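You operate a simulated robot arm through the tools that you are given. There is no shell and no other tool.

The job below is to be done with a simulated robot arm. You get a single attempt, and the scene is never put back.

## Task
Take the blue block and put it in the blue bin on the top of the blue bench. Put the 0.15 mm white roll from the top of the green bench on the clear middle of the grey bench and the 0.10 mm white roll on top of the reel there. Take the green rag and put it on the shelf under the filter. Push the top drawer of the blue bench shut. Put the bundle of sticks on the top of the green bench away on the top shelf of the rack. Fetch the yellow chock from the top of the green bench and set it on the top of the right drive cabinet. Do these in any order.

It is judged by the outcome, as a careful person would: the job done as asked, and still so three seconds after it is handed in. It fails if anything else is knocked over, pushed out of place, dropped, spilled or broken.

## Robot
A 6-joint arm with a two-finger gripper on a trunk, on a base that moves. Base frame: it is fixed to the floor where the robot stands at the start and does not move with it; the origin is under the middle of the robot, x ahead of it, y to its left, z up. Units: mm, degrees, N and s.
With the tool pointing down near the work surface it reaches from about 160 to 840 mm from the robot's upright axis, wherever it stands. Its first joint turns from -166.0 to 166.0 degrees. Places, roughly: blue bin (20x15x9 cm) [500, 4500, 900]; blue block (6x4x3 cm) [1300, 1900, 900]; bundle of sticks [1500, 3000, 750]; chock [1750, 2000, 1000]; clear middle of the grey bench [2900, -100, 900]; green rag (10x6x4 cm) [700, 3900, 900]; reel [2000, 1500, 750]; shelf under the filter (22x29 cm) [-2540, 5880, 840]; top drawer of the blue bench [100, 4600, 700]; top of the right drive cabinet [-2800, 600, 1300]; top shelf of the rack [4000, -1800, 1300]; white roll [1750, 1500, 750]. Payload 1.66 kg.
The TCP is the grasp point between the finger pads, 16 mm short of the fingertips. In the tool frame z runs along the fingers and y along their closing line. The gripper opens to 111 mm; its body begins 104 mm behind the TCP.
Orientation is told as [roll, pitch, yaw] about the base's x, y, z axes, in that order, counted from this pose: with the fingers straight down and closing along the base's y, the tool's x points along the base's -x, its y along +y and its z along -z.

## Interface
- The arm moves only by the tool nudge_tool. Its argument "targets" is a list of rows, each a list of 6 numbers: the shift along the base's x, y, z in mm, then the turn, a rotation vector about the base's x, y, z in degrees. In form: [[x, y, z, ax, ay, az], ...]. A call has 1 to 20 rows; each row shifts and turns the commanded pose from where the row before left it. "gripper" is the opening in per cent of the stroke, from 0 (shut) to 100 (fully open), set as the call begins (left out, the last holds). A row lasts 0.2 s, in which the tool goes at most 50 mm and 8.6 degrees; a call with a longer step from one row to the next is refused whole, and so is a gripper value outside its range. Where a pose cannot be reached the arm comes as near as it can. A force on the tool above 40 N (or 10 N above the force at the start of the call, whichever is more), or a blocked arm, ends the call early, and 0.2 s more pass. The fingers move at their own pace (about 169.8 mm/s each) and stop on an object; they squeeze with about 32 N. The grip force told is the motor's: it shows also when the fingers shut on nothing. Time passes only in rows, and 0.2 s behind the last, so rows that do not move let the fingers close. The reply holds the time, the measured pose of the TCP, the force on the tool along the base axes, the opening and the grip force, in the units named above and with some noise, with the torque about the TCP (base axes, N m) and any sound that the robot's microphone picked up.
- Cameras (640 x 400 px; columns grow to the right, rows downward): "scene" is now at [64.7, 192, 1511.3]; the picture's right is [-0.01, -1.00, 0.00], its down [-0.66, 0.01, -0.75] and it looks along [0.75, -0.01, -0.66] (base axes); focal length 254 px, centre (320, 200). "wrist" rides on the gripper at [70, 14, -143] in the tool frame; the picture's right is [-0.19, 0.98, 0.00], its down [-0.87, -0.17, -0.47] and it looks along [-0.46, -0.09, 0.88] (tool axes); focal length 230 px, centre (320, 200). There is no depth. A picture from a camera that has moved, and an enlarged one, comes with that camera's place and axes in the base frame and with its lens.
- capture(camera): a new picture of that camera. It takes no simulated time.
- slide_trunk(by): moves the trunk up (or, below 0, down) by that many mm; the arm and the scene camera ride with it, the base frame stays. It gives what a move gives, with no picture.
- steer(legs): drives the robot by 1 to 6 legs, each [ahead, left, turn to the left] in mm, mm and degrees, along the robot's own axes; the way and the turn of a leg run together, so that a leg with both is an arc; at most 1500 mm and 180 degrees a leg. The arm and the cameras ride along, it lands a little off, and it stops where it bumps. It gives what a move gives.
- turn_head(pan, tilt): turns the head with the scene camera to pan (to the left, within 120 degrees either way) and tilt (down, from -29 to 69), counted from straight ahead of the robot. It gives what a move gives.
- inspect(camera, box): a new picture of the part [left, top, right, bottom] of that camera's present view, enlarged. It takes no simulated time.
- finish_job(): hands the job in; it is judged then, once.

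Places have to be worked out from the pictures, the camera data and where the tool is seen. Open the gripper and draw the arm clear of the work before you hand the job in, unless the task says otherwise.

The tools are called after ">>>" as name(argument=value, ...) on one line, values as JSON. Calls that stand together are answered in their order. nudge_tool: Moves the arm, as the interface text tells. Its arguments: {"type":"object","properties":{"targets":{"type":"array","items":{"type":"array","items":{"type":"number"}}},"gripper":{"type":"number"}},"required":["targets"]} The other tools are called the same way: slide_trunk (by) moves the trunk up or down; steer (legs) drives the base; turn_head (pan, tilt) turns the head that bears the scene camera; capture (camera) takes a picture; inspect (camera, box) takes an enlarged picture of a part of a camera's view; finish_job () hands the job in.

At the start:

```text
t: 0.0
position: [448.2, 172.8, 1097.5]
tool_rot: [0.1, 0.1, -0.1]
contact_force: [-0.2, 0.3, 0.4]
torque: [0.02, 0.01, 0.01]
width: 110.9
grasp_force: 0.0
trunk travel left (down, up): [-100.0, 490.0]
robot x, y, heading: [0.3, -1.8, -0.2]
head pan, tilt (commanded): [-0.4, 41.0]
```

scene: 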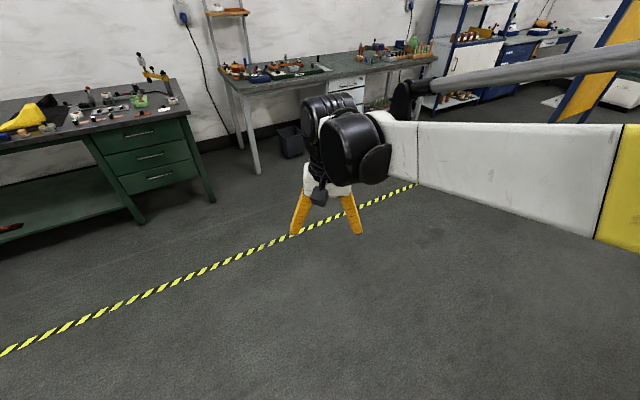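
wrist: 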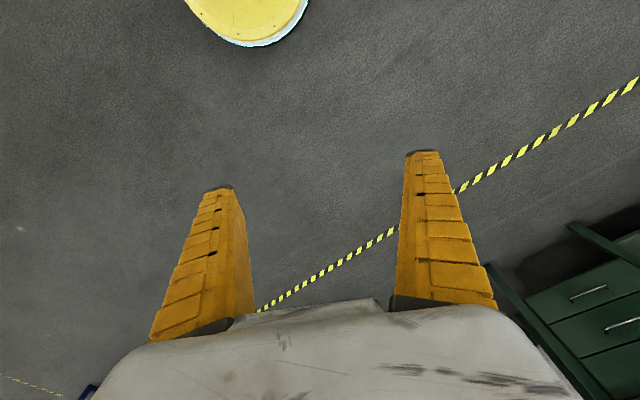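

The scene picture shows a green bench ahead-left and a grey bench ahead. I start by looking around with the head to map out the workshop.

>>> turn_head(pan=50, tilt=25)

```text
t: 1.2
position: [447.5, 173.3, 1096.9]
tool_rot: [0.0, 0.0, -0.1]
contact_force: [0.7, 0.2, 0.1]
torque: [0.04, 0.01, 0.01]
width: 111.1
grasp_force: 0.0
trunk travel left (down, up): [-100.0, 490.0]
robot x, y, heading: [0.2, -3.4, -0.2]
head pan, tilt (commanded): [50.0, 25.0]
```

The head has turned left; I take a picture to see the green bench and what lies beyond it.

>>> capture(camera="scene")

```text
taken
camera scene: at [39.7, 263.1, 1536.1], right [0.77, -0.64, 0.0], down [-0.27, -0.32, -0.91], along [0.58, 0.69, -0.42], focal length 254 px, centre (320, 200)
```

scene: 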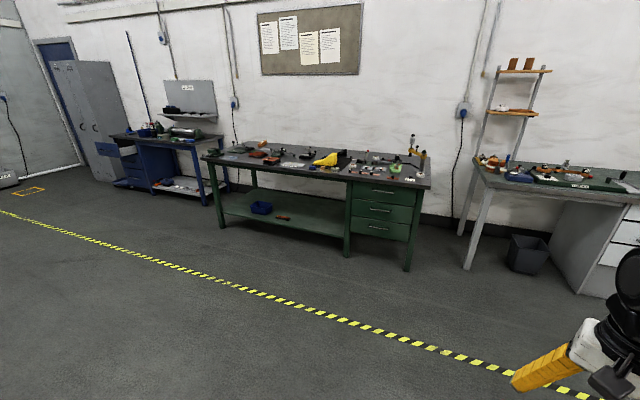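

The green bench is in the middle and the blue bench farther left. I look further around.

>>> turn_head(pan=115, tilt=15)

>>> capture(camera="scene")

>>> turn_head(pan=0, tilt=20)

>>> capture(camera="scene")

>>> turn_head(pan=-45, tilt=20)

>>> capture(camera="scene")

>>> turn_head(pan=-115, tilt=20)

>>> capture(camera="scene")

```text
t: 2.5
position: [447.3, 172.5, 1097.0]
tool_rot: [0.0, 0.1, 0.0]
contact_force: [0.1, 0.2, -0.6]
torque: [-0.01, 0.02, 0.01]
width: 111.1
grasp_force: 0.0
trunk travel left (down, up): [-100.0, 490.0]
robot x, y, heading: [1.2, -1.4, -0.1]
head pan, tilt (commanded): [115.0, 15.0]
```

```text
taken
camera scene: at [-59.0, 277.3, 1552.3], right [0.91, 0.42, 0.0], down [0.11, -0.23, -0.97], along [-0.41, 0.88, -0.26], focal length 254 px, centre (320, 200)
```

scene: 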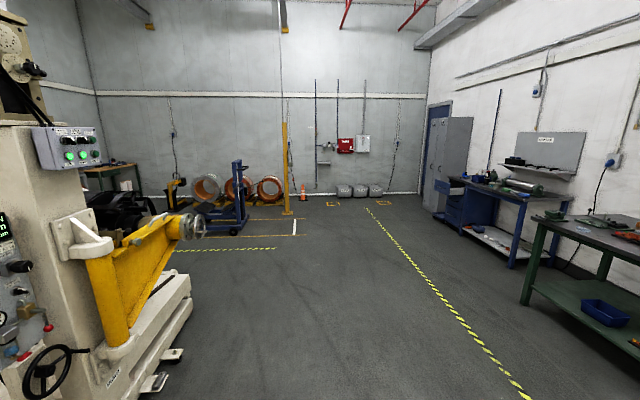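

```text
t: 4.5
position: [446.6, 172.5, 1098.9]
tool_rot: [-0.1, 0.0, 0.0]
contact_force: [0.1, -0.6, -0.8]
torque: [-0.01, 0.05, -0.01]
width: 110.9
grasp_force: 0.0
trunk travel left (down, up): [-100.0, 490.0]
robot x, y, heading: [1.1, 0.1, -0.1]
head pan, tilt (commanded): [0.0, 20.0]
```

```text
taken
camera scene: at [73.5, 192.7, 1544.2], right [0.0, -1.0, 0.0], down [-0.34, 0.0, -0.94], along [0.94, 0.0, -0.34], focal length 254 px, centre (320, 200)
```

scene: 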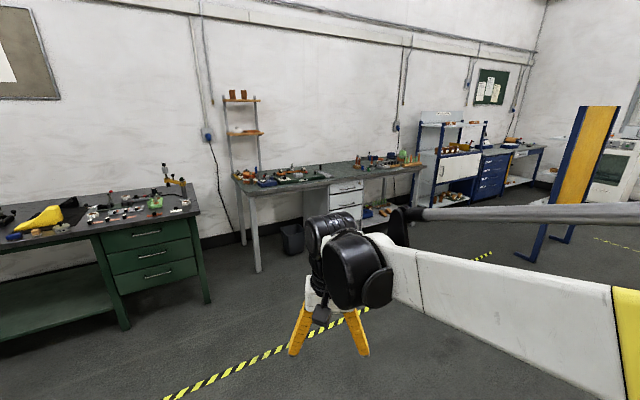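

```text
t: 5.6
position: [447.4, 172.2, 1097.2]
tool_rot: [0.1, 0.0, 0.0]
contact_force: [0.0, -0.1, -0.6]
torque: [-0.03, -0.04, 0.04]
width: 111.0
grasp_force: 0.0
trunk travel left (down, up): [-100.0, 490.0]
robot x, y, heading: [0.5, -2.2, -0.1]
head pan, tilt (commanded): [-45.0, 20.0]
```

```text
taken
camera scene: at [46.3, 126.8, 1544.2], right [-0.71, -0.71, 0.0], down [-0.24, 0.24, -0.94], along [0.67, -0.66, -0.34], focal length 254 px, centre (320, 200)
```

scene: 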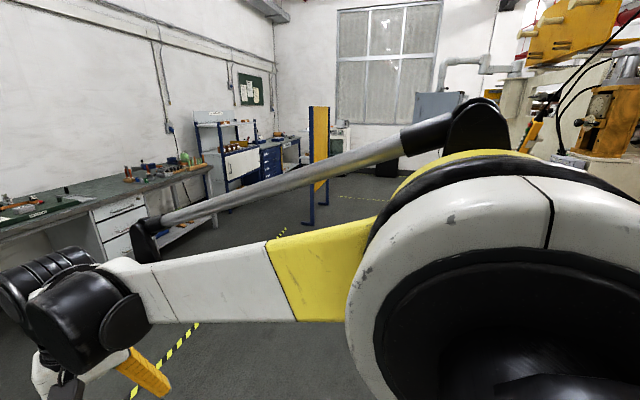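

```text
t: 7.0
position: [447.0, 172.6, 1097.8]
tool_rot: [0.1, 0.0, 0.0]
contact_force: [0.1, -0.8, -0.3]
torque: [-0.01, 0.0, -0.01]
width: 111.0
grasp_force: 0.2
trunk travel left (down, up): [-100.0, 490.0]
robot x, y, heading: [-2.1, 3.0, 0.1]
head pan, tilt (commanded): [-115.0, 20.0]
```

```text
taken
camera scene: at [-58.9, 108.2, 1544.2], right [-0.91, 0.42, 0.0], down [0.14, 0.31, -0.94], along [-0.4, -0.85, -0.34], focal length 254 px, centre (320, 200)
```

scene: 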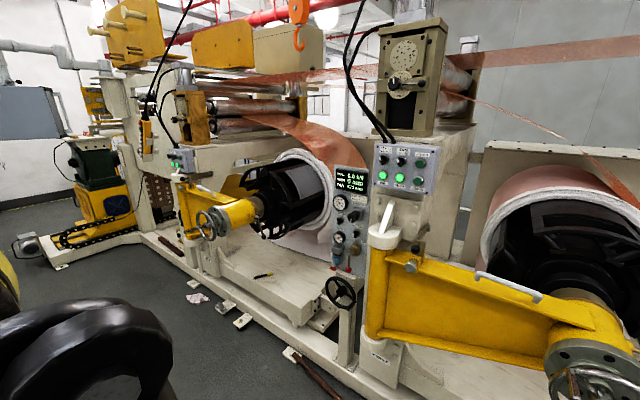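

The map is getting clear: the green bench's front edge runs from about (1800,1080) to (760,3065) at roughly 820 mm height, so its facing normal is at about 27.5°. I turn to face it and drive closer while keeping well clear.

>>> steer(legs=[[0, 0, 27.5], [0, 700, 0], [1200, 0, 0]])

>>> turn_head(pan=0, tilt=35)

>>> capture(camera="scene")

```text
t: 17.9
position: [1032.0, 1544.3, 1097.2]
tool_rot: [0.0, 0.0, 28.4]
contact_force: [-0.2, -0.6, -1.2]
torque: [-0.02, -0.03, -0.02]
width: 110.6
grasp_force: 0.1
trunk travel left (down, up): [-100.0, 490.0]
robot x, y, heading: [718.3, 1176.2, 28.2]
head pan, tilt (commanded): [-115.0, 20.0]
```

```text
t: 19.8
position: [1033.2, 1544.3, 1096.0]
tool_rot: [0.0, -0.1, 28.4]
contact_force: [-0.2, -0.8, 0.5]
torque: [0.01, -0.02, 0.02]
width: 110.7
grasp_force: 0.0
trunk travel left (down, up): [-100.0, 490.0]
robot x, y, heading: [719.7, 1180.0, 28.3]
head pan, tilt (commanded): [0.0, 35.0]
```

```text
taken
camera scene: at [690.7, 1381.3, 1520.4], right [0.48, -0.88, 0.0], down [-0.5, -0.27, -0.82], along [0.72, 0.39, -0.57], focal length 254 px, centre (320, 200)
```

scene: 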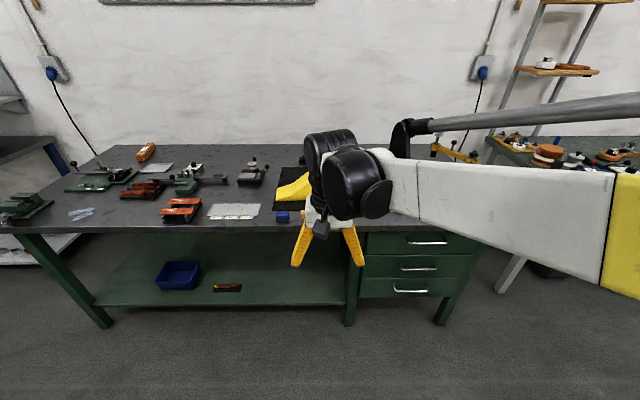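

The arm blocks the right half of the bench. I zoom in on the left half for detail and also take the wrist view, which hovers near the front edge.

>>> inspect(camera="scene", box=[0, 120, 320, 320])

>>> capture(camera="wrist")

```text
2.00 times, centred on (160, 220) of scene
camera zoom: at [690.7, 1381.3, 1520.4], right [0.48, -0.88, 0.0], down [-0.5, -0.27, -0.82], along [0.72, 0.39, -0.57], focal length 508 px, centre (640, 160)
```

zoom: 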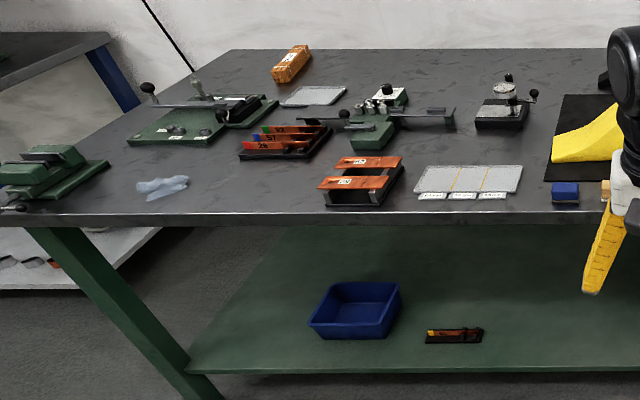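

```text
taken
camera wrist: at [963.8, 1524.5, 1239.8], right [-0.3, 0.95, 0.0], down [0.84, 0.27, 0.47], along [0.45, 0.14, -0.88], focal length 230 px, centre (320, 200)
```

wrist: 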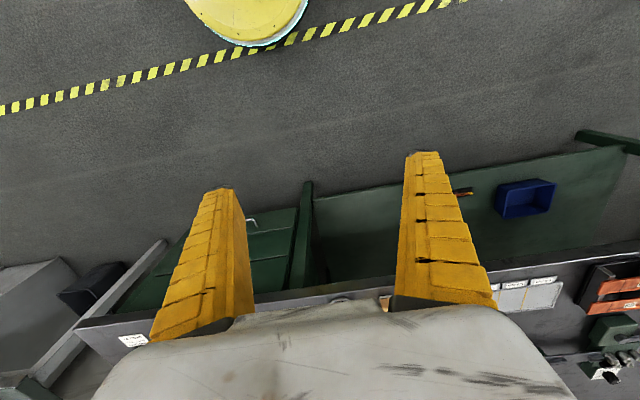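

I can make out the chock (yellow wedge on a black mat), a blue block by its front edge, and an orange bundle at the back left. I move right to see the right part of the bench without the arm in the way.

>>> steer(legs=[[0, -700, 0]])

>>> turn_head(pan=15, tilt=35)

>>> capture(camera="scene")

```text
t: 23.7
position: [1366.6, 926.2, 1098.2]
tool_rot: [-0.1, 0.0, 28.5]
contact_force: [0.6, -0.2, -0.4]
torque: [0.03, 0.04, 0.02]
width: 110.8
grasp_force: 0.1
trunk travel left (down, up): [-100.0, 490.0]
robot x, y, heading: [1054.4, 561.8, 28.5]
head pan, tilt (commanded): [0.0, 35.0]
```

```text
t: 24.4
position: [1366.9, 925.3, 1097.5]
tool_rot: [0.1, 0.0, 28.4]
contact_force: [0.4, 0.2, 0.0]
torque: [0.02, 0.0, 0.0]
width: 110.8
grasp_force: 0.1
trunk travel left (down, up): [-100.0, 490.0]
robot x, y, heading: [1054.2, 561.2, 28.6]
head pan, tilt (commanded): [15.0, 35.0]
```

```text
taken
camera scene: at [1011.8, 782.0, 1520.4], right [0.69, -0.73, 0.0], down [-0.42, -0.39, -0.82], along [0.6, 0.56, -0.57], focal length 254 px, centre (320, 200)
```

scene: 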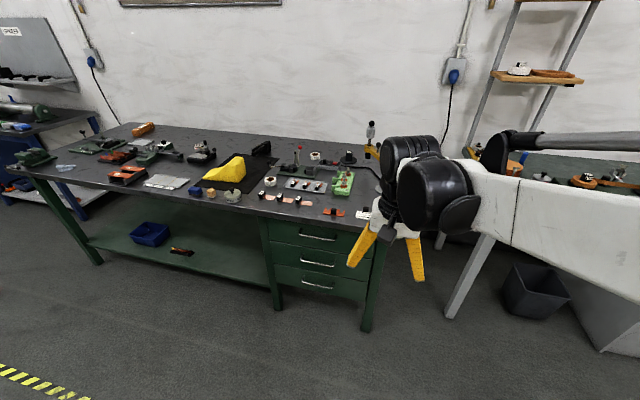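

I zoom in on the right part of the green bench to identify the rolls, reel, block and chock.

>>> inspect(camera="scene", box=[180, 120, 400, 258])

>>> inspect(camera="scene", box=[20, 110, 200, 222])

>>> inspect(camera="scene", box=[480, 40, 640, 200])

```text
2.90 times, centred on (290, 189) of scene
camera zoom: at [1011.8, 782.0, 1520.4], right [0.69, -0.73, 0.0], down [-0.42, -0.39, -0.82], along [0.6, 0.56, -0.57], focal length 736 px, centre (407, 232)
```

zoom: 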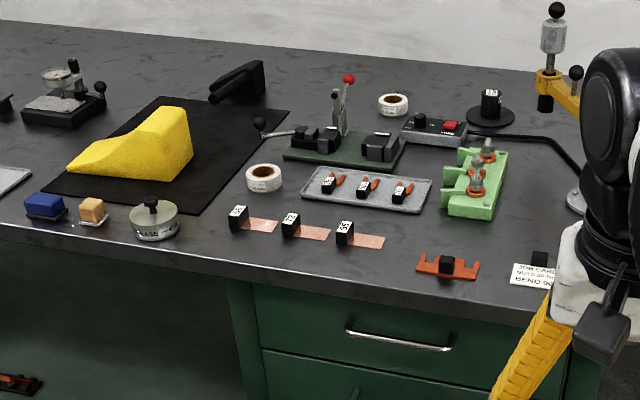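

```text
3.56 times, centred on (110, 166) of scene
camera zoom: at [1011.8, 782.0, 1520.4], right [0.69, -0.73, 0.0], down [-0.42, -0.39, -0.82], along [0.6, 0.56, -0.57], focal length 903 px, centre (1067, 321)
```

zoom: 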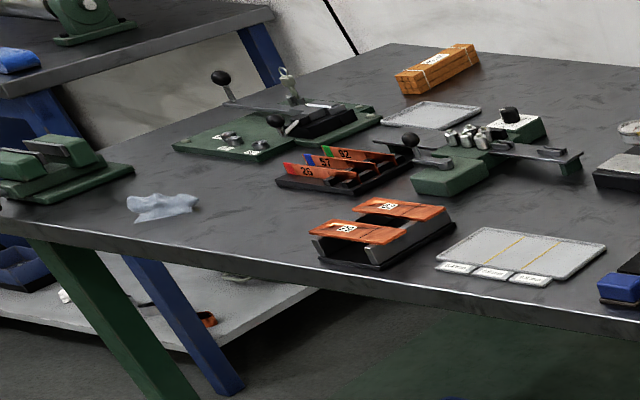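

```text
2.50 times, centred on (560, 120) of scene
camera zoom: at [1011.8, 782.0, 1520.4], right [0.69, -0.73, 0.0], down [-0.42, -0.39, -0.82], along [0.6, 0.56, -0.57], focal length 635 px, centre (-280, 400)
```

zoom: 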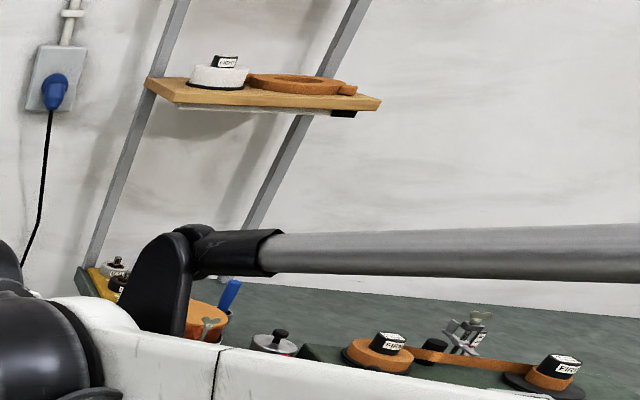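

I now see two white rolls, the reel (black with a round foot), the chock and the block on the green bench. Before driving close I look down at my own base to learn its footprint.

>>> turn_head(pan=0, tilt=69)

>>> capture(camera="scene")

>>> turn_head(pan=70, tilt=69)

>>> capture(camera="scene")

```text
t: 25.4
position: [1365.8, 926.9, 1097.3]
tool_rot: [0.1, 0.0, 28.4]
contact_force: [1.0, -0.3, 0.6]
torque: [0.0, -0.02, -0.01]
width: 111.0
grasp_force: 0.1
trunk travel left (down, up): [-100.0, 490.0]
robot x, y, heading: [1053.0, 562.6, 28.6]
head pan, tilt (commanded): [0.0, 68.8]
```

```text
taken
camera scene: at [997.0, 748.2, 1476.7], right [0.48, -0.88, 0.0], down [-0.82, -0.44, -0.36], along [0.32, 0.17, -0.93], focal length 254 px, centre (320, 200)
```

scene: 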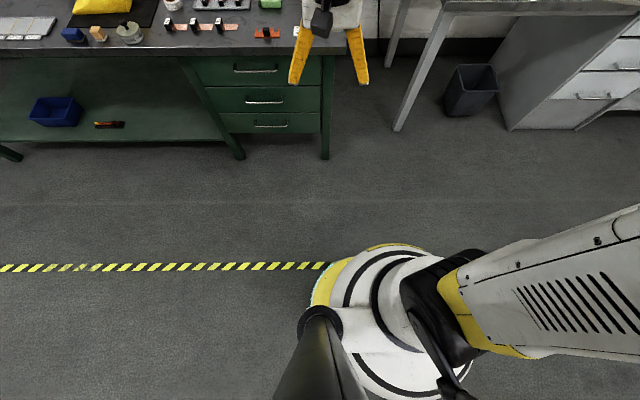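

```text
t: 26.8
position: [1366.9, 926.6, 1097.9]
tool_rot: [-0.1, 0.0, 28.4]
contact_force: [-0.2, -0.4, 0.6]
torque: [0.0, 0.02, 0.01]
width: 110.9
grasp_force: 0.0
trunk travel left (down, up): [-100.0, 490.0]
robot x, y, heading: [1058.9, 557.9, 28.5]
head pan, tilt (commanded): [70.0, 68.8]
```

```text
taken
camera scene: at [939.7, 776.9, 1476.7], right [0.99, 0.15, 0.0], down [0.14, -0.92, -0.36], along [-0.05, 0.36, -0.93], focal length 254 px, centre (320, 200)
```

scene: 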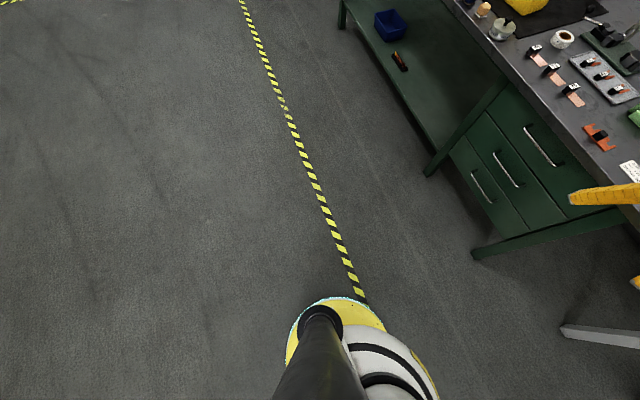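

The base looks round with a radius of roughly 250 mm, and by triangulating the block the bench top is at about z 840 with its front edge about 2050 mm out along its normal. I raise the trunk a bit and drive up to the two white rolls.

>>> slide_trunk(by=120)

>>> steer(legs=[[0, 607, 0], [450, 0, 0]])

>>> turn_head(pan=0, tilt=50)

>>> capture(camera="scene")

>>> capture(camera="wrist")

```text
t: 28.3
position: [1367.0, 924.8, 1217.7]
tool_rot: [0.0, 0.0, 28.5]
contact_force: [0.4, -0.2, -0.2]
torque: [0.0, 0.02, 0.03]
width: 110.9
grasp_force: 0.1
trunk travel left (down, up): [-220.0, 370.0]
robot x, y, heading: [1057.4, 562.7, 28.1]
head pan, tilt (commanded): [70.0, 68.8]
```

```text
t: 34.1
position: [1471.8, 1677.0, 1217.1]
tool_rot: [0.0, 0.0, 28.5]
contact_force: [-0.1, -0.2, -0.2]
torque: [0.0, 0.0, 0.01]
width: 110.7
grasp_force: 0.0
trunk travel left (down, up): [-220.0, 370.0]
robot x, y, heading: [1161.7, 1314.0, 28.3]
head pan, tilt (commanded): [70.0, 68.8]
```

```text
t: 35.5
position: [1469.7, 1677.7, 1218.7]
tool_rot: [-0.1, -0.1, 28.5]
contact_force: [0.2, -0.2, -0.5]
torque: [0.0, -0.03, 0.02]
width: 110.9
grasp_force: 0.0
trunk travel left (down, up): [-220.0, 370.0]
robot x, y, heading: [1159.5, 1311.9, 28.5]
head pan, tilt (commanded): [0.0, 50.0]
```

```text
taken
camera scene: at [1119.8, 1509.0, 1618.6], right [0.48, -0.88, 0.0], down [-0.67, -0.37, -0.64], along [0.56, 0.31, -0.77], focal length 254 px, centre (320, 200)
```

scene: 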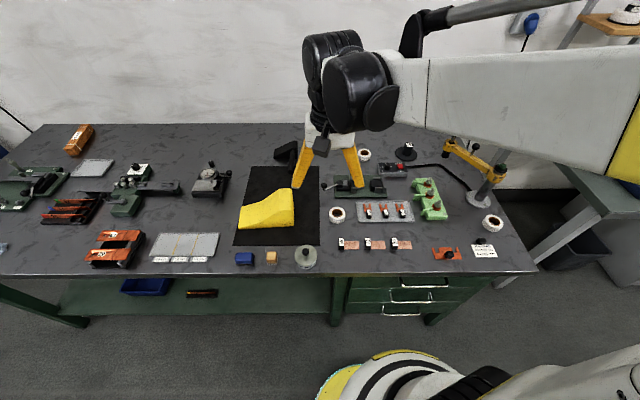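

```text
taken
camera wrist: at [1402.6, 1657.6, 1359.8], right [-0.3, 0.95, 0.0], down [0.84, 0.27, 0.47], along [0.45, 0.14, -0.88], focal length 230 px, centre (320, 200)
```

wrist: 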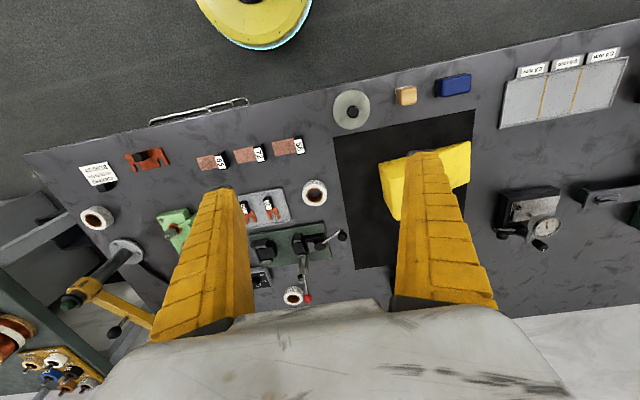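

Now there are three white rolls visible. I zoom in on each to read their thickness labels.

>>> inspect(camera="scene", box=[310, 135, 422, 235])

>>> inspect(camera="scene", box=[440, 190, 552, 260])

>>> inspect(camera="wrist", box=[60, 130, 220, 230])

>>> inspect(camera="wrist", box=[240, 160, 400, 310])

```text
4.00 times, centred on (366, 185) of scene
camera zoom: at [1119.8, 1509.0, 1618.6], right [0.48, -0.88, 0.0], down [-0.67, -0.37, -0.64], along [0.56, 0.31, -0.77], focal length 1016 px, centre (136, 260)
```

zoom: 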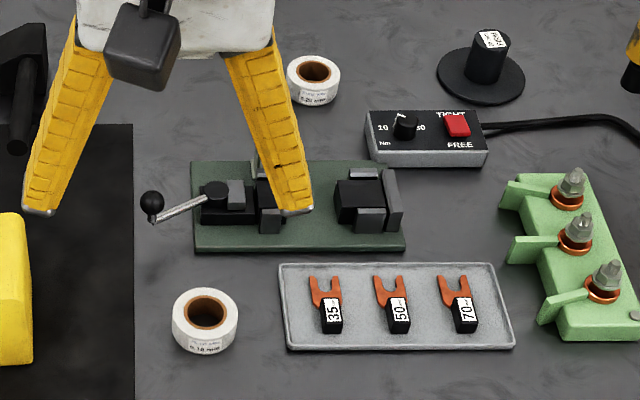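

```text
5.71 times, centred on (496, 225) of scene
camera zoom: at [1119.8, 1509.0, 1618.6], right [0.48, -0.88, 0.0], down [-0.67, -0.37, -0.64], along [0.56, 0.31, -0.77], focal length 1451 px, centre (-686, 57)
```

zoom: 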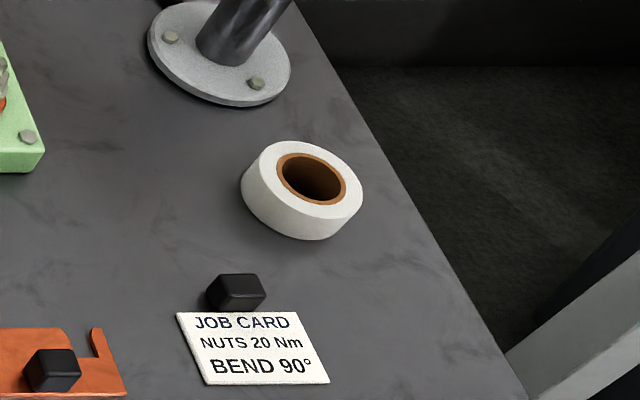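

```text
4.00 times, centred on (140, 180) of wrist
camera zoom: at [1402.6, 1657.6, 1359.8], right [-0.3, 0.95, 0.0], down [0.84, 0.27, 0.47], along [0.45, 0.14, -0.88], focal length 920 px, centre (1040, 280)
```

zoom: 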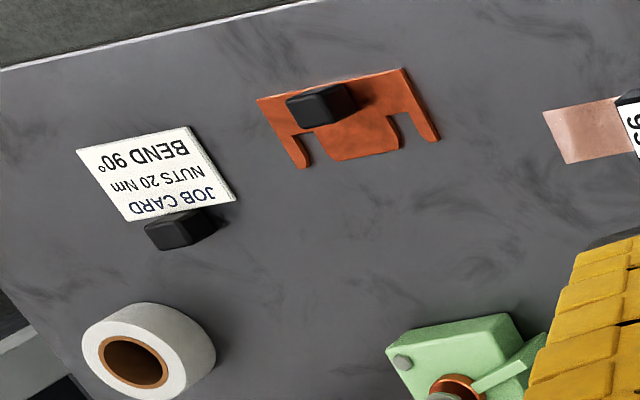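

```text
2.67 times, centred on (320, 235) of wrist
camera zoom: at [1402.6, 1657.6, 1359.8], right [-0.3, 0.95, 0.0], down [0.84, 0.27, 0.47], along [0.45, 0.14, -0.88], focal length 614 px, centre (320, 107)
```

zoom: 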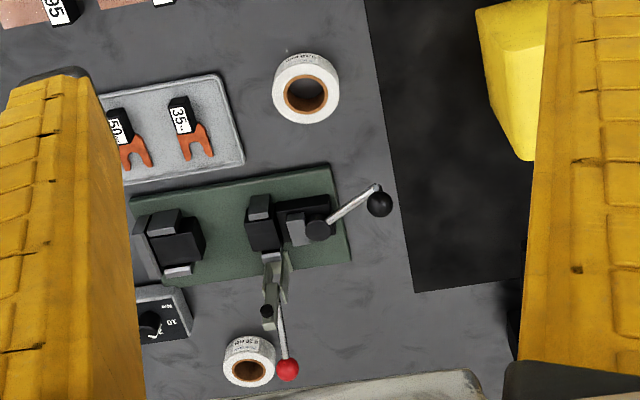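

The rolls carry printed labels on their sides. I zoom further to read them.

>>> inspect(camera="scene", box=[326, 200, 350, 228])

>>> inspect(camera="scene", box=[352, 145, 380, 165])

>>> inspect(camera="scene", box=[390, 135, 424, 165])

>>> inspect(camera="wrist", box=[300, 175, 330, 210])

```text
14.29 times, centred on (338, 214) of scene
camera zoom: at [1119.8, 1509.0, 1618.6], right [0.48, -0.88, 0.0], down [-0.67, -0.37, -0.64], along [0.56, 0.31, -0.77], focal length 3627 px, centre (63, 0)
```

zoom: 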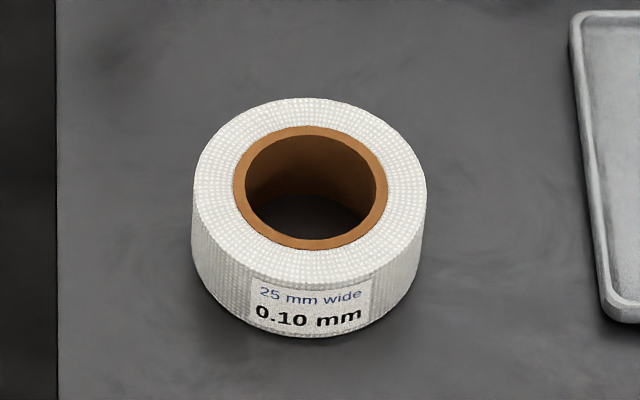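

```text
16.00 times, centred on (366, 155) of scene
camera zoom: at [1119.8, 1509.0, 1618.6], right [0.48, -0.88, 0.0], down [-0.67, -0.37, -0.64], along [0.56, 0.31, -0.77], focal length 4063 px, centre (-416, 920)
```

zoom: 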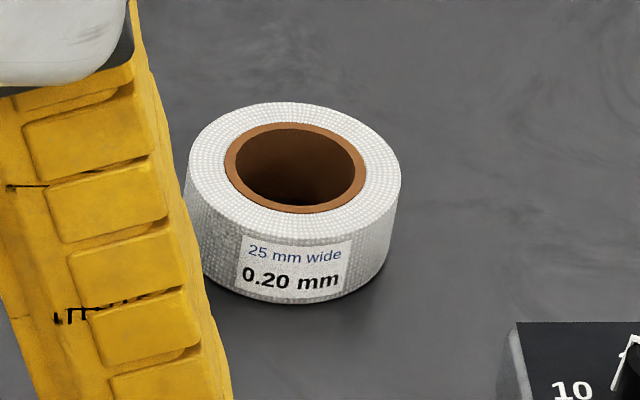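

```text
13.33 times, centred on (407, 150) of scene
camera zoom: at [1119.8, 1509.0, 1618.6], right [0.48, -0.88, 0.0], down [-0.67, -0.37, -0.64], along [0.56, 0.31, -0.77], focal length 3386 px, centre (-840, 867)
```

zoom: 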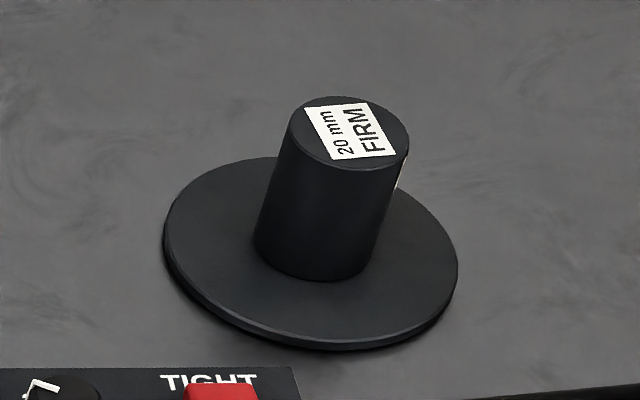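

```text
11.43 times, centred on (315, 192) of wrist
camera zoom: at [1402.6, 1657.6, 1359.8], right [-0.3, 0.95, 0.0], down [0.84, 0.27, 0.47], along [0.45, 0.14, -0.88], focal length 2629 px, centre (377, 286)
```

zoom: 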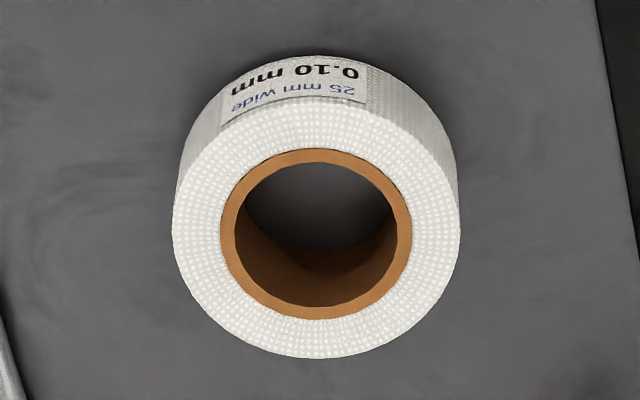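

Near roll reads 0.10 mm, far roll reads 0.20 mm; the roll at the right end (label not visible yet) should be the 0.15 mm. I move the tool above the 0.10 roll at about (1646,1721) for a closer look.

>>> nudge_tool(targets=[[44, 11, 0, 0, 0, 0], [44, 11, 0, 0, 0, 0], [44, 11, 0, 0, 0, 0], [44, 11, 0, 0, 0, 0], [0, 0, -45, 0, 0, 0], [0, 0, -45, 0, 0, 0], [0, 0, -45, 0, 0, 0], [0, 0, -45, 0, 0, 0]], gripper=80)

>>> capture(camera="wrist")

>>> capture(camera="scene")

```text
t: 37.3
position: [1647.5, 1721.9, 1036.2]
tool_rot: [0.0, 0.0, 28.4]
contact_force: [-0.6, 0.7, -0.1]
torque: [0.0, 0.02, -0.04]
width: 89.9
grasp_force: 0.6
trunk travel left (down, up): [-220.0, 370.0]
robot x, y, heading: [1163.4, 1312.9, 28.3]
head pan, tilt (commanded): [0.0, 50.0]
```

```text
taken
camera wrist: at [1579.1, 1702.5, 1178.0], right [-0.3, 0.95, 0.0], down [0.84, 0.27, 0.47], along [0.45, 0.14, -0.88], focal length 230 px, centre (320, 200)
```

wrist: 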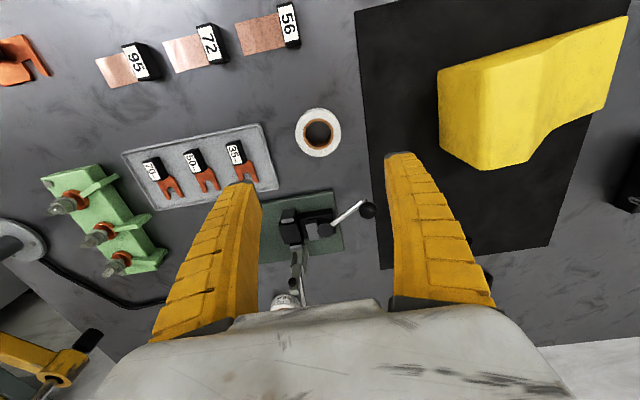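

```text
taken
camera scene: at [1120.4, 1509.4, 1618.5], right [0.48, -0.88, 0.0], down [-0.67, -0.37, -0.64], along [0.56, 0.31, -0.77], focal length 254 px, centre (320, 200)
```

scene: 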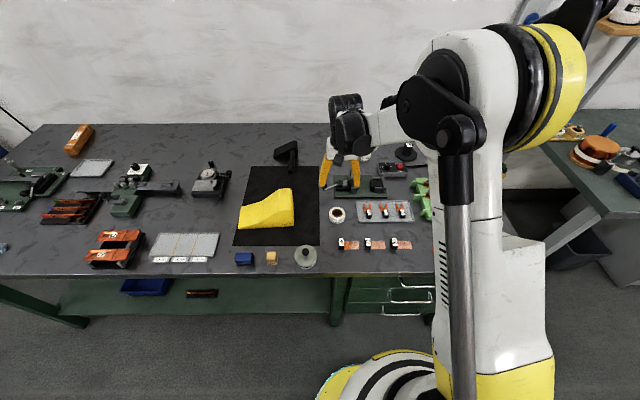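

The roll sits just under the tool; two wrist views put its top near z 878 (bench near 853). I center on (1640,1719), lower to about 930 and look again to refine.

>>> nudge_tool(targets=[[-7.5, -3, -35, 0, 0, 0], [0, 0, -35, 0, 0, 0], [0, 0, -30, 0, 0, 0], [0, 0, 0, 0, 0, 0]])

>>> capture(camera="wrist")

```text
t: 38.3
position: [1639.4, 1719.4, 937.2]
tool_rot: [0.0, 0.0, 28.5]
contact_force: [-0.3, -1.2, -0.4]
torque: [-0.02, 0.02, 0.04]
width: 89.9
grasp_force: 0.5
trunk travel left (down, up): [-220.0, 370.0]
robot x, y, heading: [1159.9, 1313.2, 28.7]
head pan, tilt (commanded): [0.0, 50.0]
```

```text
taken
camera wrist: at [1570.8, 1699.2, 1079.2], right [-0.3, 0.95, 0.0], down [0.84, 0.27, 0.47], along [0.45, 0.14, -0.88], focal length 230 px, centre (320, 200)
```

wrist: 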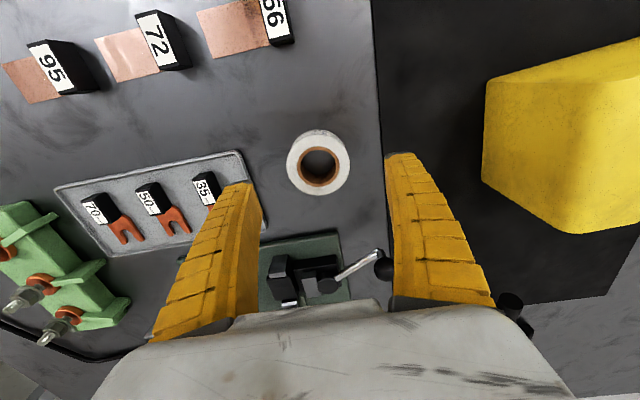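

The tool at (1639.4,1719.4) is centered over the roll with clear space beside both fingers. I descend gently toward the expected grasp height.

>>> nudge_tool(targets=[[0, 0, -25, 0, 0, 0], [0, 0, -20, 0, 0, 0], [0, 0, -10, 0, 0, 0], [0, 0, -5, 0, 0, 0], [0, 0, 0, 0, 0, 0]])

>>> capture(camera="wrist")

```text
t: 39.5
position: [1638.9, 1718.5, 877.1]
tool_rot: [0.0, -0.1, 28.5]
contact_force: [-0.4, 0.2, 0.2]
torque: [0.01, -0.03, 0.03]
width: 89.7
grasp_force: 0.5
trunk travel left (down, up): [-220.0, 370.0]
robot x, y, heading: [1159.1, 1313.3, 28.8]
head pan, tilt (commanded): [0.0, 50.0]
```

```text
taken
camera wrist: at [1571.2, 1698.5, 1019.4], right [-0.3, 0.95, 0.0], down [0.84, 0.27, 0.47], along [0.45, 0.14, -0.88], focal length 230 px, centre (320, 200)
```

wrist: 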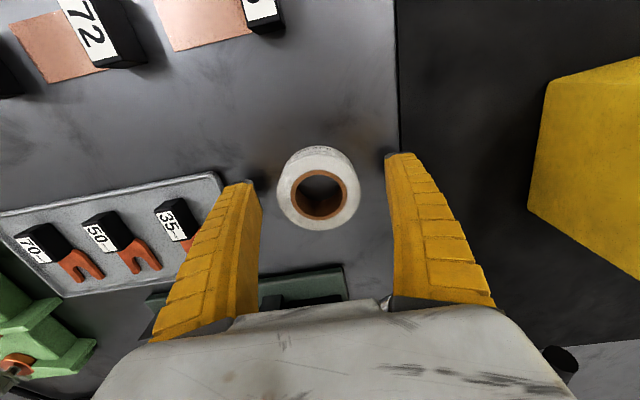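

Shadows show the fingertips close to the bench, with the roll centered between them. I step down in small increments to feel for the bench.

>>> nudge_tool(targets=[[0, 0, -2, 0, 0, 0], [0, 0, -2, 0, 0, 0], [0, 0, -2, 0, 0, 0], [0, 0, -2, 0, 0, 0]])

>>> capture(camera="wrist")

```text
t: 40.5
position: [1639.5, 1719.7, 869.5]
tool_rot: [0.0, -0.1, 28.4]
contact_force: [0.2, -0.2, -0.7]
torque: [-0.02, 0.0, 0.02]
width: 89.8
grasp_force: 0.5
trunk travel left (down, up): [-220.0, 370.0]
robot x, y, heading: [1160.4, 1315.1, 28.7]
head pan, tilt (commanded): [0.0, 50.0]
```

```text
taken
camera wrist: at [1571.4, 1699.0, 1011.4], right [-0.3, 0.95, 0.0], down [0.84, 0.27, 0.47], along [0.45, 0.14, -0.88], focal length 230 px, centre (320, 200)
```

wrist: 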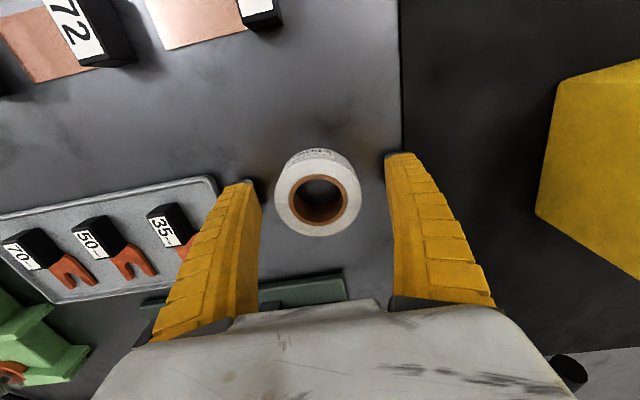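

Still no contact at TCP 869.5. I continue down in 2 mm steps.

>>> nudge_tool(targets=[[0, 0, -2, 0, 0, 0], [0, 0, -2, 0, 0, 0], [0, 0, -2, 0, 0, 0], [0, 0, 0, 0, 0, 0]])

>>> inspect(camera="wrist", box=[200, 120, 440, 270])

```text
t: 41.5
position: [1639.9, 1719.3, 863.4]
tool_rot: [0.0, -0.1, 28.4]
contact_force: [2.9, 2.1, 8.5]
torque: [0.09, 0.0, 0.1]
width: 89.0
grasp_force: 0.3
trunk travel left (down, up): [-220.0, 370.0]
robot x, y, heading: [1161.3, 1313.8, 28.6]
head pan, tilt (commanded): [0.0, 50.0]
```

```text
2.67 times, centred on (320, 195) of wrist
camera zoom: at [1571.4, 1698.4, 1006.1], right [-0.3, 0.95, 0.0], down [0.84, 0.27, 0.47], along [0.45, 0.14, -0.88], focal length 614 px, centre (320, 213)
```

zoom: 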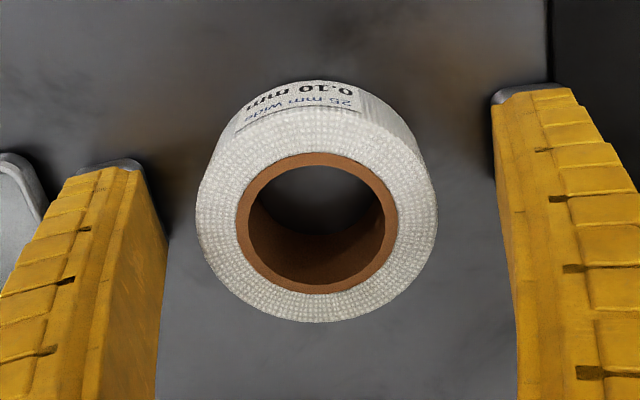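

Light contact (8.5 N) at TCP 863.4 tells me the bench top is at about z 848. I lift 4 mm clear and close on the roll.

>>> nudge_tool(targets=[[0, 0, 3, 0, 0, 0], [0, 0, 1, 0, 0, 0]])

>>> nudge_tool(targets=[[0, 0, 0, 0, 0, 0], [0, 0, 0, 0, 0, 0], [0, 0, 0, 0, 0, 0]], gripper=0)

```text
t: 42.1
position: [1639.7, 1716.6, 866.7]
tool_rot: [0.0, 0.0, 28.5]
contact_force: [-0.4, 0.4, 0.4]
torque: [-0.01, -0.01, -0.01]
width: 90.0
grasp_force: 0.9
trunk travel left (down, up): [-220.0, 370.0]
robot x, y, heading: [1157.7, 1312.5, 28.3]
head pan, tilt (commanded): [0.0, 50.0]
```

```text
t: 42.9
position: [1638.3, 1719.2, 867.7]
tool_rot: [0.0, 0.0, 28.4]
contact_force: [1.0, 1.3, 3.4]
torque: [0.09, -0.13, 0.03]
width: 55.4
grasp_force: 32.0
trunk travel left (down, up): [-220.0, 370.0]
robot x, y, heading: [1163.5, 1314.7, 28.6]
head pan, tilt (commanded): [0.0, 50.0]
```

Gripped (32 N). From two views the reel's hub top is at about (2117,1596,907), beyond present reach. I lift the roll high and draw it back before driving closer.

>>> nudge_tool(targets=[[0, 0, 20, 0, 0, 0], [0, 0, 40, 0, 0, 0], [0, 0, 45, 0, 0, 0], [0, 0, 45, 0, 0, 0], [0, 0, 45, 0, 0, 0], [0, 0, 45, 0, 0, 0], [-40, -21, 0, 0, 0, 0], [-40, -21, 0, 0, 0, 0], [-40, -21, 0, 0, 0, 0], [-40, -21, 0, 0, 0, 0]])

>>> capture(camera="wrist")

>>> capture(camera="scene")

```text
t: 45.1
position: [1479.7, 1634.2, 1107.8]
tool_rot: [0.1, -0.1, 28.7]
contact_force: [-0.2, -0.1, 0.2]
torque: [0.01, -0.03, 0.02]
width: 54.7
grasp_force: 31.9
trunk travel left (down, up): [-220.0, 370.0]
robot x, y, heading: [1159.1, 1315.3, 28.2]
head pan, tilt (commanded): [0.0, 50.0]
```

```text
taken
camera wrist: at [1410.7, 1613.9, 1250.2], right [-0.3, 0.95, 0.0], down [0.84, 0.27, 0.47], along [0.45, 0.14, -0.88], focal length 230 px, centre (320, 200)
```

wrist: 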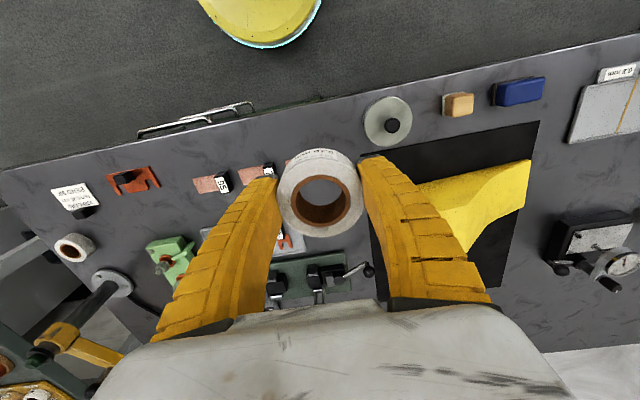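

```text
taken
camera scene: at [1118.9, 1508.1, 1618.7], right [0.48, -0.88, 0.0], down [-0.67, -0.36, -0.64], along [0.57, 0.31, -0.77], focal length 254 px, centre (320, 200)
```

scene: 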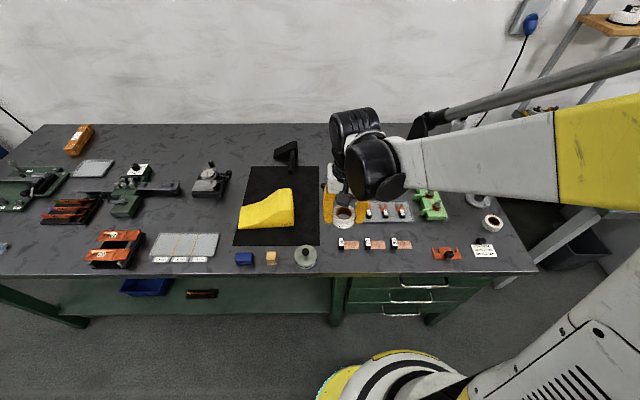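

The 0.10 roll is held. The base (radius about 225 mm) has about 397 mm to the bench edge, so I shift right 207 mm and go ahead 130 mm toward the reel, with the arm held high.

>>> steer(legs=[[0, -207, 0], [130, 0, 0]])

>>> capture(camera="wrist")

>>> turn_head(pan=-10, tilt=45)

>>> capture(camera="scene")

```text
t: 47.6
position: [1694.0, 1515.2, 1106.9]
tool_rot: [0.0, 0.0, 28.4]
contact_force: [0.4, 0.4, -1.0]
torque: [-0.02, 0.02, 0.01]
width: 54.2
grasp_force: 32.2
trunk travel left (down, up): [-220.0, 370.0]
robot x, y, heading: [1371.9, 1192.1, 28.3]
head pan, tilt (commanded): [0.0, 50.0]
```

```text
taken
camera wrist: at [1625.5, 1494.8, 1249.6], right [-0.3, 0.95, 0.0], down [0.84, 0.26, 0.47], along [0.45, 0.14, -0.88], focal length 230 px, centre (320, 200)
```

wrist: 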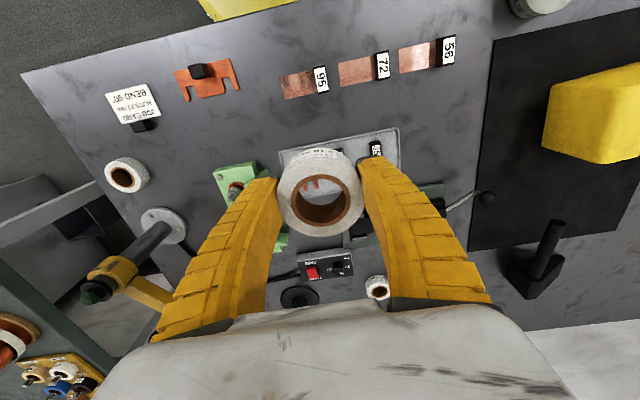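

```text
t: 48.3
position: [1693.9, 1513.3, 1107.3]
tool_rot: [0.0, 0.0, 28.4]
contact_force: [-0.2, -0.3, -0.2]
torque: [-0.01, 0.04, 0.01]
width: 54.4
grasp_force: 31.9
trunk travel left (down, up): [-220.0, 370.0]
robot x, y, heading: [1370.2, 1193.1, 28.3]
head pan, tilt (commanded): [-10.0, 45.0]
```

```text
taken
camera scene: at [1341.8, 1378.1, 1625.5], right [0.32, -0.95, 0.0], down [-0.67, -0.22, -0.71], along [0.67, 0.22, -0.71], focal length 254 px, centre (320, 200)
```

scene: 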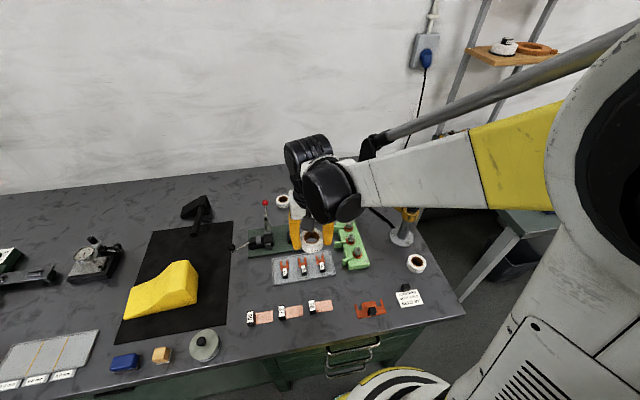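

Robot is now at (1371,1192). A stand with a yellow swing arm near the reel (its end about (2067,1440), up to z≈1120) may conflict with my forearm, so I look closely at the wrist geometry and the stand.

>>> inspect(camera="scene", box=[230, 110, 450, 290])

>>> inspect(camera="wrist", box=[40, 140, 400, 330])

```text
2.22 times, centred on (340, 200) of scene
camera zoom: at [1341.8, 1378.1, 1625.5], right [0.32, -0.95, 0.0], down [-0.67, -0.22, -0.71], along [0.67, 0.22, -0.71], focal length 564 px, centre (276, 200)
```

zoom: 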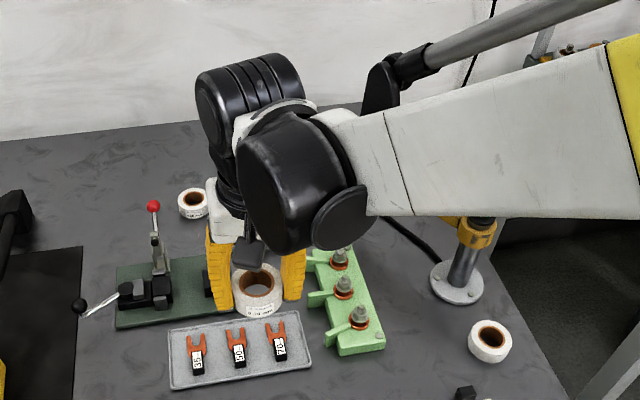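

```text
1.78 times, centred on (220, 235) of wrist
camera zoom: at [1624.7, 1494.3, 1249.9], right [-0.3, 0.95, 0.0], down [0.84, 0.26, 0.47], along [0.45, 0.14, -0.88], focal length 409 px, centre (498, 138)
```

zoom: 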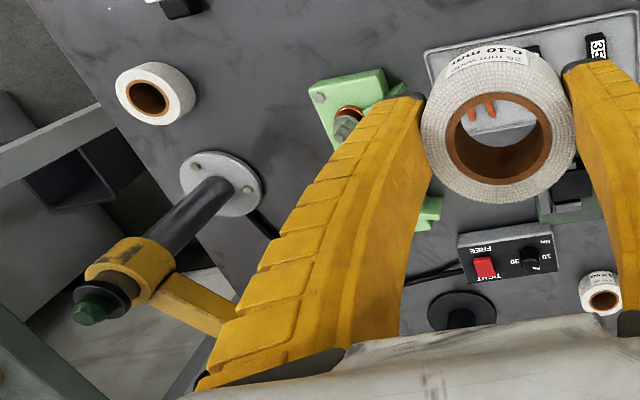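

The stand's hanging tool sits about 160 mm from the reel, right under where my forearm would be from the front. Approaching from the right-hand corner of the bench keeps the forearm to its side, so I back off, move right and turn left 40° to look from there.

>>> steer(legs=[[-150, 0, 0], [0, -517, 0], [0, 0, 40]])

>>> turn_head(pan=-20, tilt=35)

>>> capture(camera="scene")

>>> capture(camera="wrist")

```text
t: 54.2
position: [1523.2, 1117.7, 1107.3]
tool_rot: [0.1, 0.1, 68.6]
contact_force: [-0.4, -0.5, -0.5]
torque: [0.0, 0.02, 0.02]
width: 54.2
grasp_force: 31.9
trunk travel left (down, up): [-220.0, 370.0]
robot x, y, heading: [1485.2, 664.2, 68.8]
head pan, tilt (commanded): [-10.0, 45.0]
```

```text
t: 54.9
position: [1523.2, 1117.3, 1107.7]
tool_rot: [0.0, 0.1, 68.6]
contact_force: [-0.1, 0.5, -1.1]
torque: [0.01, 0.01, -0.03]
width: 53.9
grasp_force: 32.3
trunk travel left (down, up): [-220.0, 370.0]
robot x, y, heading: [1489.1, 664.5, 68.3]
head pan, tilt (commanded): [-20.0, 35.0]
```

```text
taken
camera scene: at [1361.0, 784.1, 1640.3], right [0.75, -0.66, 0.0], down [-0.38, -0.43, -0.82], along [0.54, 0.61, -0.57], focal length 254 px, centre (320, 200)
```

scene: 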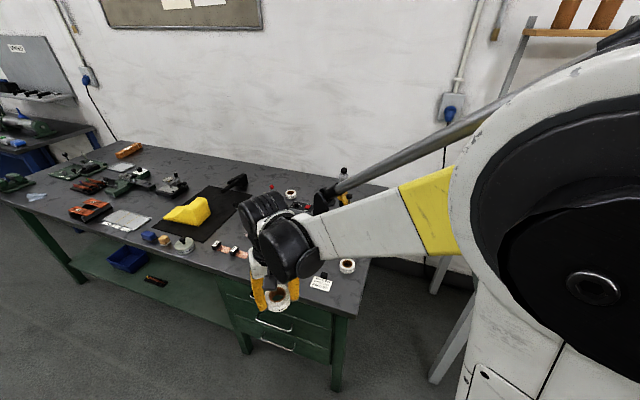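

```text
taken
camera wrist: at [1485.1, 1059.2, 1249.9], right [-0.84, 0.54, 0.0], down [0.47, 0.74, 0.47], along [0.25, 0.4, -0.88], focal length 230 px, centre (320, 200)
```

wrist: 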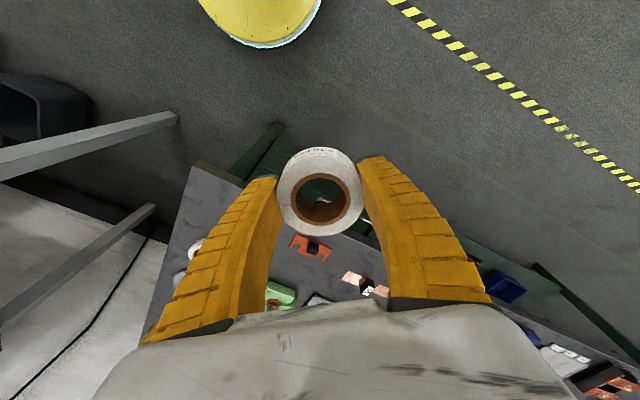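

The hanging tool of the stand peeks out behind the forearm. I zoom on it to measure its height and position.

>>> inspect(camera="scene", box=[250, 140, 410, 300])

```text
2.50 times, centred on (330, 220) of scene
camera zoom: at [1361.0, 784.1, 1640.3], right [0.75, -0.66, 0.0], down [-0.38, -0.43, -0.82], along [0.54, 0.61, -0.57], focal length 635 px, centre (295, 150)
```

zoom: 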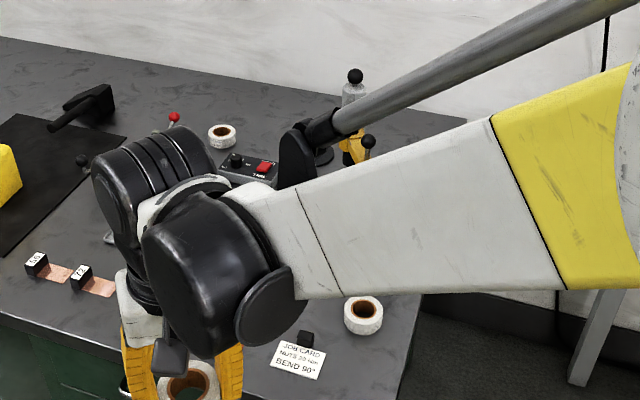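

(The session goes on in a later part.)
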